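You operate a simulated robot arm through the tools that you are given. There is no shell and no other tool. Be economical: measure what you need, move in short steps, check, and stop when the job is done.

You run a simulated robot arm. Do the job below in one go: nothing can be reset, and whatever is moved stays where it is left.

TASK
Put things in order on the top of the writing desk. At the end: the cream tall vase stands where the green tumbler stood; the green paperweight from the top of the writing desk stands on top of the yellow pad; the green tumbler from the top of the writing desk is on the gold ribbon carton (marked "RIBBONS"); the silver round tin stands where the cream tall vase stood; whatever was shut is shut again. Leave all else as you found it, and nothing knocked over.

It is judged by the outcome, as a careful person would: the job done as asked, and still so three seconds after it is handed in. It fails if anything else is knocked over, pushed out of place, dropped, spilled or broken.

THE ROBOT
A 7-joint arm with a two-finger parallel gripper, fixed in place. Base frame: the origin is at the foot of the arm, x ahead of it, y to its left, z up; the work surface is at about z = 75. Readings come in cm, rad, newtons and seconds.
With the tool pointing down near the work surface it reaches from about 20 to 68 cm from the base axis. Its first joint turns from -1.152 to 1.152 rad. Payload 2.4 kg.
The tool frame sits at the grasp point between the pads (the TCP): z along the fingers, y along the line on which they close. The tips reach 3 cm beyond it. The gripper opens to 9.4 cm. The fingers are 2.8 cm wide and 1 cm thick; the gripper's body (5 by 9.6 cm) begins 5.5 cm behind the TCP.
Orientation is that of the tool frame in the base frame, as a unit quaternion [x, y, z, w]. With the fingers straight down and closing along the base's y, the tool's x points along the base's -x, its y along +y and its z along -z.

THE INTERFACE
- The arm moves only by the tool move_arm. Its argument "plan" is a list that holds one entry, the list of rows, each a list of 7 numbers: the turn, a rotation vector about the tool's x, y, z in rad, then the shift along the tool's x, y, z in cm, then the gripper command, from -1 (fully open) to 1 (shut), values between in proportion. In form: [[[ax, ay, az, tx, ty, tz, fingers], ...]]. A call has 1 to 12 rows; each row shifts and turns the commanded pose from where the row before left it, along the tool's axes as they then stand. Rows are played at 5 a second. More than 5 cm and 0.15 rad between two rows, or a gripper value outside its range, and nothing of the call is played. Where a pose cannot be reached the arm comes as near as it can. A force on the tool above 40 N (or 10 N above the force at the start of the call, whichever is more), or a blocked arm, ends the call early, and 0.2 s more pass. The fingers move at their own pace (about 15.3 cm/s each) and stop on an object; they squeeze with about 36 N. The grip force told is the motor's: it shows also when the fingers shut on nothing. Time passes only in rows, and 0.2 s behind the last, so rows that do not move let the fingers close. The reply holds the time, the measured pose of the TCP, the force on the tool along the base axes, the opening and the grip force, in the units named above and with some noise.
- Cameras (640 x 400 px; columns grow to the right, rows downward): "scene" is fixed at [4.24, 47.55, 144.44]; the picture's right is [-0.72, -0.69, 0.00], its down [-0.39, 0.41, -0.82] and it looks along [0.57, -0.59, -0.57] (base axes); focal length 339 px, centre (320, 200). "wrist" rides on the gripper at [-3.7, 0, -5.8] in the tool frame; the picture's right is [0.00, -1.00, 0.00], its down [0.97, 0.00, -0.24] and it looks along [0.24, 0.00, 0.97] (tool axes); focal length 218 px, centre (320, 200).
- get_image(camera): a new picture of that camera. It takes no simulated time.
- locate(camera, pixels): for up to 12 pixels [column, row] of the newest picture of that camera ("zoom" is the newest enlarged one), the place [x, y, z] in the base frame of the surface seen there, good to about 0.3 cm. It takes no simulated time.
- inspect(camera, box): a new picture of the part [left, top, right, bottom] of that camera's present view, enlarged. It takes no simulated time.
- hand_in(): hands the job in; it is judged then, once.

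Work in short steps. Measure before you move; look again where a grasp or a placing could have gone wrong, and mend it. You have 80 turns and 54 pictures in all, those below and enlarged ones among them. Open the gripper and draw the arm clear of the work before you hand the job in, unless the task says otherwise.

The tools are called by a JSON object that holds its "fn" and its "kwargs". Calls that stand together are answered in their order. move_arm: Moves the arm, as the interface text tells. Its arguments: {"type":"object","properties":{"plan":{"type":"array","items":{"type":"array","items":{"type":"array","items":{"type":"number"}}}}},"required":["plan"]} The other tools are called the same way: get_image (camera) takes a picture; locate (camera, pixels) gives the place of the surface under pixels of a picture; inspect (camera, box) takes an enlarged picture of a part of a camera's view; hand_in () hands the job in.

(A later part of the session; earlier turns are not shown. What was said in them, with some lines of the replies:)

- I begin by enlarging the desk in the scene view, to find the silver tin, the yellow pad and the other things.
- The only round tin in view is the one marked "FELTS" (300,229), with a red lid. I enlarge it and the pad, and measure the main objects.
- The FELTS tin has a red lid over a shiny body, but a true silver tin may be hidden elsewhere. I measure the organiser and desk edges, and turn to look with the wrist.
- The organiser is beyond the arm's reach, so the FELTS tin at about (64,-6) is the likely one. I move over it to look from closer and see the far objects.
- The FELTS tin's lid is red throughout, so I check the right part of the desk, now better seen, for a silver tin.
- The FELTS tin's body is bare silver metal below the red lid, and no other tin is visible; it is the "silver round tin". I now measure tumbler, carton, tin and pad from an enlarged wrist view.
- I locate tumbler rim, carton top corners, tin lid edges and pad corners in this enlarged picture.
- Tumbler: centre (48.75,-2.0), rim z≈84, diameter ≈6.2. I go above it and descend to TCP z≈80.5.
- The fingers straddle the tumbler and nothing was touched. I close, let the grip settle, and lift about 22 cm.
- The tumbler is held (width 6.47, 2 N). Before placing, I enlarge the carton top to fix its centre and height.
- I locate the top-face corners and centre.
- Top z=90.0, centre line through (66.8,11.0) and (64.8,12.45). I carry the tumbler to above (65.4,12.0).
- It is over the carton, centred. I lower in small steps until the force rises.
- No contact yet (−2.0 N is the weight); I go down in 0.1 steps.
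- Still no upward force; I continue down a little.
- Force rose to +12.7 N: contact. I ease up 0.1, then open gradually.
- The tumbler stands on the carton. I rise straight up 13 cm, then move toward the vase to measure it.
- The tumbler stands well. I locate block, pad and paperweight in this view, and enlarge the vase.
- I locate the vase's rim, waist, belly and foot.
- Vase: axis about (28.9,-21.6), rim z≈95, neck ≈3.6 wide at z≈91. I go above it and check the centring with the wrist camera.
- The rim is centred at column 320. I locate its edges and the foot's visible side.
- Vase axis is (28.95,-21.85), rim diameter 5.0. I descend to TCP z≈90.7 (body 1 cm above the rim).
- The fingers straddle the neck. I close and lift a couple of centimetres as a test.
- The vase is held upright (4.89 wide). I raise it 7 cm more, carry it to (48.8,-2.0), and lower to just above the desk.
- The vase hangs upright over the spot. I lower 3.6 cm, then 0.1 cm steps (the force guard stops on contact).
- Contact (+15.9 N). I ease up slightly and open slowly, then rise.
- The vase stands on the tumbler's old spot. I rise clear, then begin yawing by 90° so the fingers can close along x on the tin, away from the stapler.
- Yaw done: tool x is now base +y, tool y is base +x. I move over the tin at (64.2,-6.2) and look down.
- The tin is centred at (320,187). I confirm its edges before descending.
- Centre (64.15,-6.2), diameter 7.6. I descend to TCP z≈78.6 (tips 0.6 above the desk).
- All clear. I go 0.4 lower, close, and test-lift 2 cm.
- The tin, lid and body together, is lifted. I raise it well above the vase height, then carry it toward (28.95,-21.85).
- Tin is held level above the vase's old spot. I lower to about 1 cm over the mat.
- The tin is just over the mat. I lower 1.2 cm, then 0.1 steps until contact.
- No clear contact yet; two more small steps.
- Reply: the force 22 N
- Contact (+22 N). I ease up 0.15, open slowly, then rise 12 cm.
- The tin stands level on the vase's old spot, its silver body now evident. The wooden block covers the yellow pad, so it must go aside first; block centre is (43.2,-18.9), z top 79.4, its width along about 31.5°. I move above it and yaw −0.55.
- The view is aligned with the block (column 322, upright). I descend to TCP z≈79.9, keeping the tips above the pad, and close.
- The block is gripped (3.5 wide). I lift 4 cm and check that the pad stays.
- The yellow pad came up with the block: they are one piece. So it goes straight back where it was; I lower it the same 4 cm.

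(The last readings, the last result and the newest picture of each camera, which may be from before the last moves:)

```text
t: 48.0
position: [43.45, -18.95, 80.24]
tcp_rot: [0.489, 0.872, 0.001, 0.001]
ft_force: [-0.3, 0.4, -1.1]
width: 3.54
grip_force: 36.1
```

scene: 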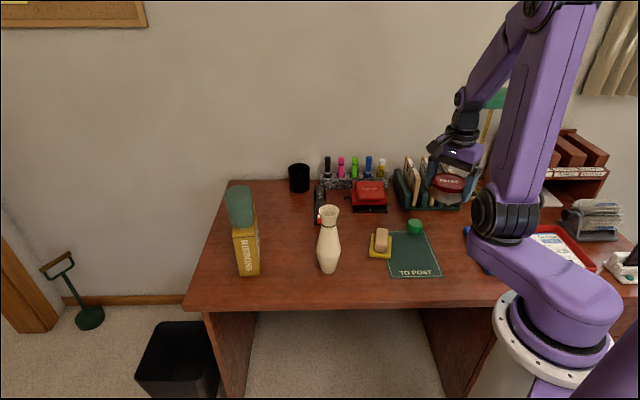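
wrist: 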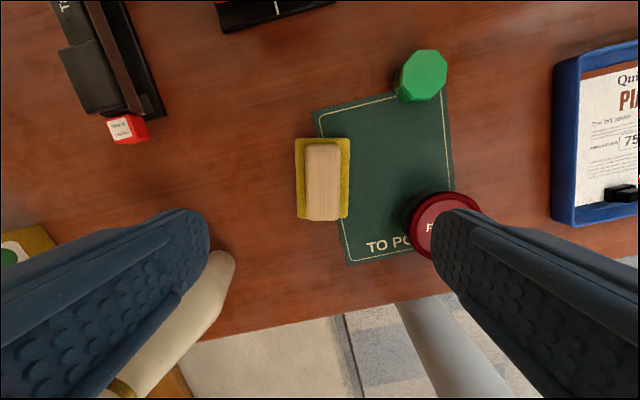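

Still about weight only; I go 0.1 further down in steps.

{"fn": "move_arm", "kwargs": {"plan": [[[0, 0, 0, 0, 0, 0.08, 1], [0, 0, 0, 0, 0, 0.08, 1], [0, 0, 0, 0, 0, 0, 1]]]}}

{"fn": "inspect", "kwargs": {"camera": "scene", "box": [340, 190, 440, 290]}}

```text
t: 48.8
position: [43.46, -18.9, 80.19]
tcp_rot: [0.488, 0.873, 0.0, 0.001]
ft_force: [-6.2, 1.6, 29.9]
width: 3.53
grip_force: 35.5
```

```text
4.00 times, centred on (390, 240) of scene
```

zoom: 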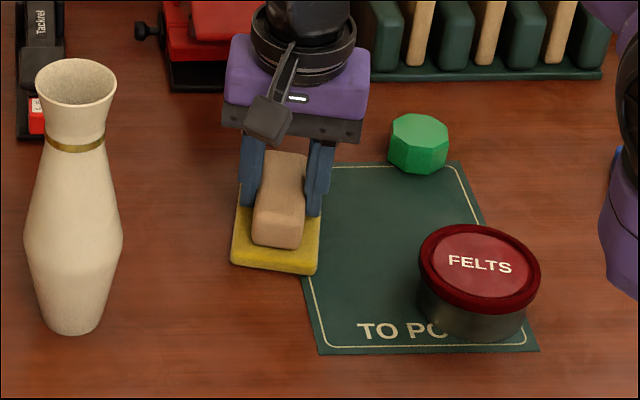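

It is back on its spot within about 0.2 cm. I ease up, open slowly, and rise.

{"fn": "move_arm", "kwargs": {"plan": [[[0, 0, 0, 0.08, -0.13, -0.14, 1], [0, 0, 0, 0, 0, 0, 1], [0, 0, 0, 0, 0, 0, 0.3], [0, 0, 0, 0, 0, 0, 0], [0, 0, 0, 0, 0, 0, -0.6], [0, 0, 0, 0, 0, 0, -1], [0, 0, 0, 0, 0, -2, -1], [0, 0, 0, 0, 0, -4, -1], [0, 0, 0, 0, 0, -4, -1], [0, 0, 0, 0, 0, -5, -1], [0, 0, 0, 0, 0, -5, -1], [0, 0, 0, 0, 0, 0, -1]]]}}

{"fn": "get_image", "kwargs": {"camera": "wrist"}}

```text
t: 51.4
position: [43.15, -19.17, 100.58]
tcp_rot: [0.489, 0.872, -0.001, 0.0]
ft_force: [-0.1, -0.6, 0.4]
width: 9.41
grip_force: 0.0
```

```text
14 pictures are left
```

wrist: 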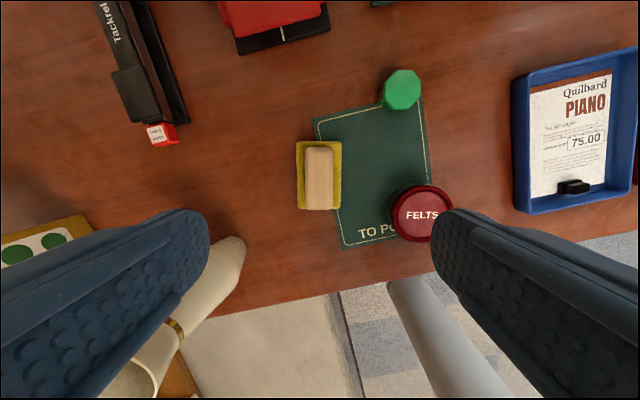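

The duster-like pad is back in place. I measure its top and the paperweight.

{"fn": "locate", "kwargs": {"camera": "wrist", "pixels": [[402, 88], [385, 88], [420, 88], [402, 72], [402, 104], [307, 150], [331, 150], [331, 206], [307, 206], [319, 178]]}}

{"fn": "inspect", "kwargs": {"camera": "wrist", "box": [280, 50, 440, 250]}}

```text
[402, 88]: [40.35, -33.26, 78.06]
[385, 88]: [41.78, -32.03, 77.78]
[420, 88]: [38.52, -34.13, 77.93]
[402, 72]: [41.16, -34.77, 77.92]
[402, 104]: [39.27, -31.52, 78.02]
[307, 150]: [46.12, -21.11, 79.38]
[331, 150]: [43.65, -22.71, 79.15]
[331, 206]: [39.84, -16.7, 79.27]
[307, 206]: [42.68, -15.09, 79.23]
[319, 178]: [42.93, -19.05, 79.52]
```

```text
2.00 times, centred on (360, 150) of wrist
```

zoom: 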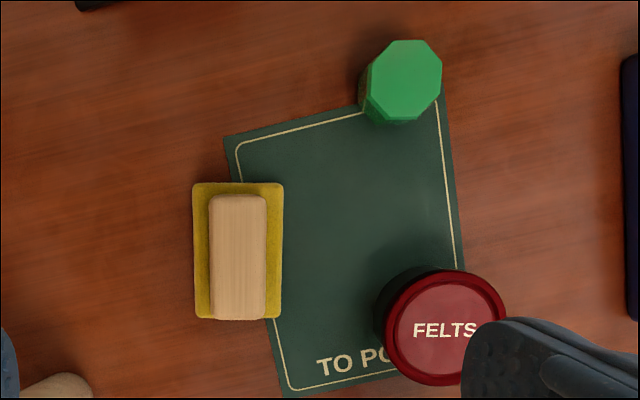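

Block top centre (43.05,-18.9), z 79.3; paperweight centre (40.3,-33.05), flats aligned with the present yaw. I move over the paperweight and go partway down.

{"fn": "move_arm", "kwargs": {"plan": [[[0, 0, 0, -3.49, -3.23, 0, -1], [0, 0, 0, -3.49, -3.23, 0, -1], [0, 0, 0, -3.49, -3.23, 0, -1], [0, 0, 0, 0, 0, 4, -1], [0, 0, 0, 0, 0, 4, -1], [0, 0, 0, 0, 0, 0, -1]]]}}

{"fn": "get_image", "kwargs": {"camera": "wrist"}}

```text
t: 52.8
position: [40.42, -33.07, 92.4]
tcp_rot: [0.489, 0.872, -0.001, -0.001]
ft_force: [0.4, -0.9, -0.5]
width: 9.38
grip_force: 0.2
```

```text
12 pictures are left
```

wrist: 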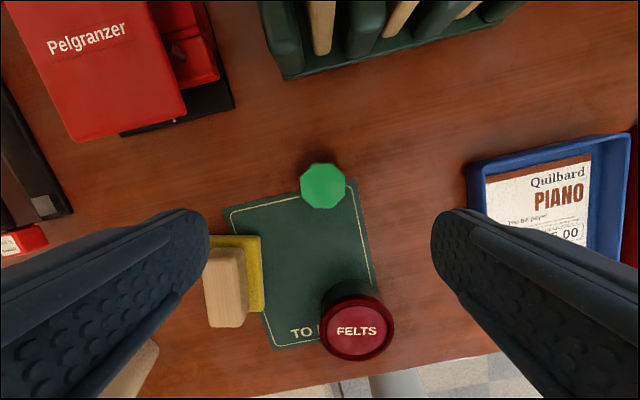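

Centred at column 323, with clear room on both sides. I descend to TCP z≈78.9 and close.

{"fn": "move_arm", "kwargs": {"plan": [[[0, 0, 0, 0, -0.1, 4.5, -1], [0, 0, 0, 0, 0, 4.5, -1], [0, 0, 0, 0, 0, 3.5, -1], [0, 0, 0, 0, 0, 1.0, -1], [0, 0, 0, 0, 0, 0, -1], [0, 0, 0, 0, 0, 0, 0], [0, 0, 0, 0, 0, 0, 1], [0, 0, 0, 0, 0, 0, 1], [0, 0, 0, 0, 0, 0, 1]]]}}

{"fn": "inspect", "kwargs": {"camera": "scene", "box": [360, 170, 470, 280]}}

```text
t: 54.8
position: [40.32, -32.88, 78.48]
tcp_rot: [0.488, 0.873, 0.001, 0.0]
ft_force: [0.6, 0.6, -0.4]
width: 4.38
grip_force: 36.0
```

```text
3.64 times, centred on (415, 225) of scene
```

zoom: 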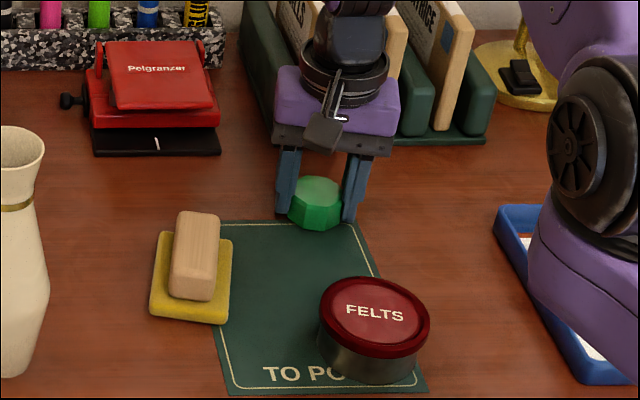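

Gripped (4.38 wide). I lift 10 cm, carry it over the block's centre and lower to a little above.

{"fn": "move_arm", "kwargs": {"plan": [[[0, 0, 0, 0, 0, -2, 1], [0, 0, 0, 0, 0, -4, 1], [0, 0, 0, 0, 0, -4, 1], [0, 0, 0, 3.52, 3.23, 0, 1], [0, 0, 0, 3.52, 3.23, 0, 1], [0, 0, 0, 3.51, 3.22, 0, 1], [0, 0, 0, 0, 0, 0, 1], [0, 0, 0, 0, 0, 2.5, 1], [0, 0, 0, 0, 0, 2.2, 1], [0, 0, 0, 0, 0, 0, 1]]]}}

{"fn": "inspect", "kwargs": {"camera": "scene", "box": [340, 180, 440, 280]}}

```text
t: 57.0
position: [43.17, -19.07, 84.19]
tcp_rot: [0.489, 0.872, 0.0, 0.0]
ft_force: [-0.9, 0.0, -1.3]
width: 4.37
grip_force: 36.0
```

```text
4.00 times, centred on (390, 230) of scene
```

zoom: 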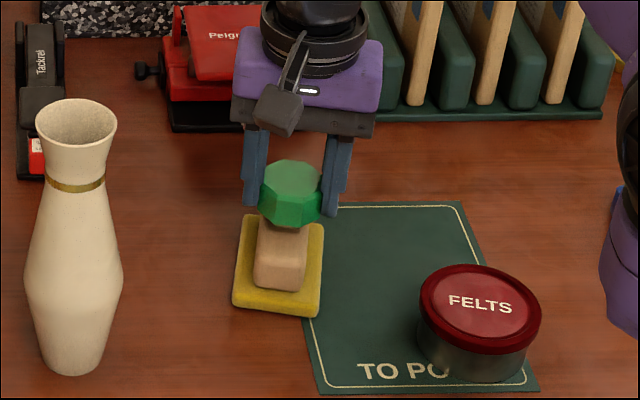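

It is centred over the block. I lower 1.1 cm, then in 0.1 cm steps.

{"fn": "move_arm", "kwargs": {"plan": [[[0, 0, 0, 0, 0, 0.7, 1], [0, 0, 0, 0, 0, 0.4, 1], [0, 0, 0, 0, 0, 0.15, 1], [0, 0, 0, 0, 0, 0.1, 1], [0, 0, 0, 0, 0, 0, 1]]]}}

```text
t: 57.8
position: [43.0, -19.06, 83.09]
tcp_rot: [0.488, 0.873, 0.0, 0.0]
ft_force: [-4.2, 1.6, 14.4]
width: 4.36
grip_force: 35.8
stopped in row 3: the force on the tool passed its limit (the readings are from after the stop); the commanded pose is now the measured one
```

Contact. I ease up 0.1, open slowly, and rise straight.

{"fn": "move_arm", "kwargs": {"plan": [[[0, 0, 0, 0, 0, -0.05, 1], [0, 0, 0, 0, 0, 0, 1], [0, 0, 0, 0, 0, 0, 0], [0, 0, 0, 0, 0, 0, -0.5], [0, 0, 0, 0, 0, 0, -1], [0, 0, 0, 0, 0, 0, -1]]]}}

{"fn": "inspect", "kwargs": {"camera": "scene", "box": [340, 180, 440, 280]}}

```text
t: 59.2
position: [43.09, -19.05, 83.2]
tcp_rot: [0.489, 0.872, 0.0, 0.0]
ft_force: [0.0, 0.4, -0.8]
width: 9.41
grip_force: 0.1
```

```text
4.00 times, centred on (390, 230) of scene
```

zoom: 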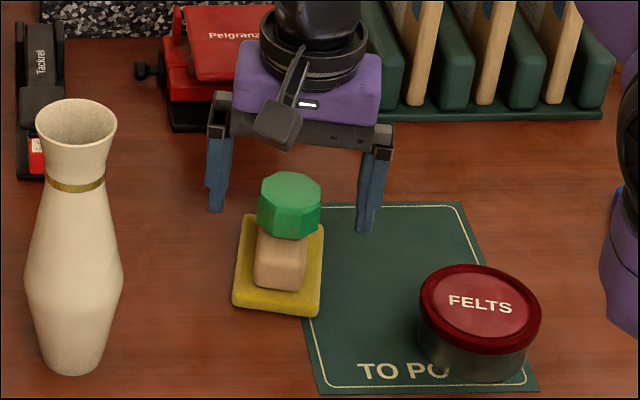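

The paperweight stands on the pad's block. I rise clear and move back toward the start for a last look.

{"fn": "move_arm", "kwargs": {"plan": [[[0, 0, 0, 0, 0, -3, -1], [0, 0, 0, 0, 0, -5, -1], [0, 0, 0, 0, 0, -5, -1], [0, 0, 0, 0, 0, -5, -1], [0, 0, 0, 0, 0, -5, -1], [0, 0, 0, 0, 0, -4, -1], [0, 0, 0, 0, -4, 0, -1], [0, 0, 0, 0, -4, 0, -1], [0, 0, 0, 0, 0, 0, -1]]]}}

{"fn": "get_image", "kwargs": {"camera": "scene"}}

{"fn": "get_image", "kwargs": {"camera": "wrist"}}

{"fn": "inspect", "kwargs": {"camera": "scene", "box": [220, 170, 460, 300]}}

```text
t: 61.2
position: [36.08, -23.22, 110.01]
tcp_rot: [0.488, 0.873, 0.0, -0.001]
ft_force: [0.1, 0.4, -0.7]
width: 9.39
grip_force: 0.1
```

```text
8 pictures are left
```

scene: 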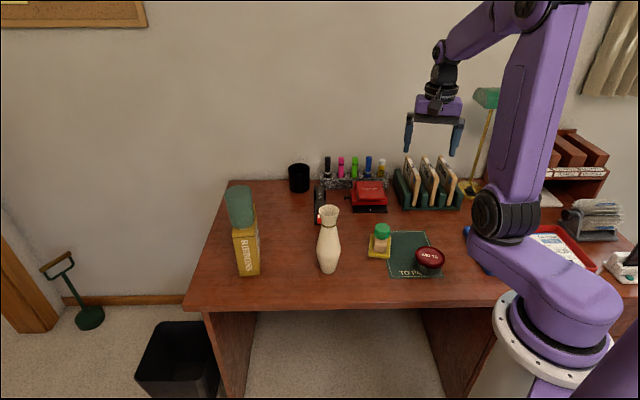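

```text
7 pictures are left
```

wrist: 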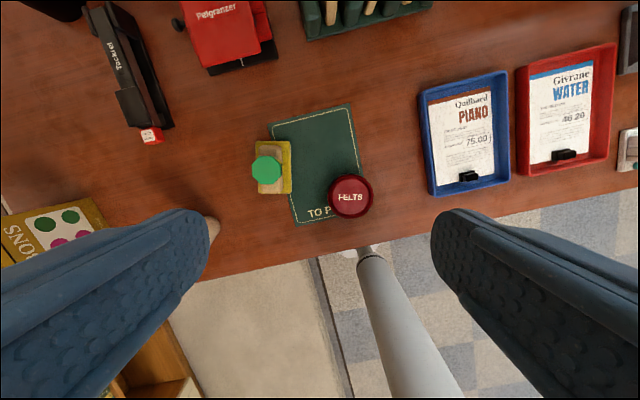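

```text
2.67 times, centred on (340, 235) of scene
```

zoom: 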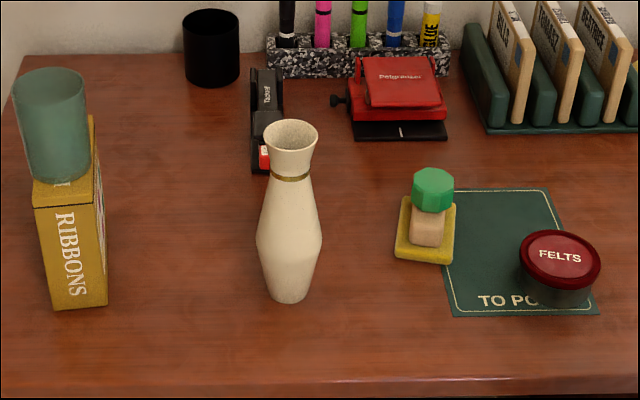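

All four things stand as asked, nothing else moved, and the gripper is open and clear. I hand in.

{"fn": "hand_in", "kwargs": {}}

```text
The job is handed in.
```

The job is handed in, and nothing was knocked over:
- **Vase:** it stands where the tumbler stood.
- **Tumbler:** it is on the RIBBONS carton.
- **Tin:** the silver FELTS tin, lid on, stands where the vase stood.
- **Paperweight:** it is on the yellow pad, but on the wooden block on top of the pad. The pad came up with the block when I tried to lift the block off, so I took the two to be one piece. I set them back within about 0.2 cm of where they were.
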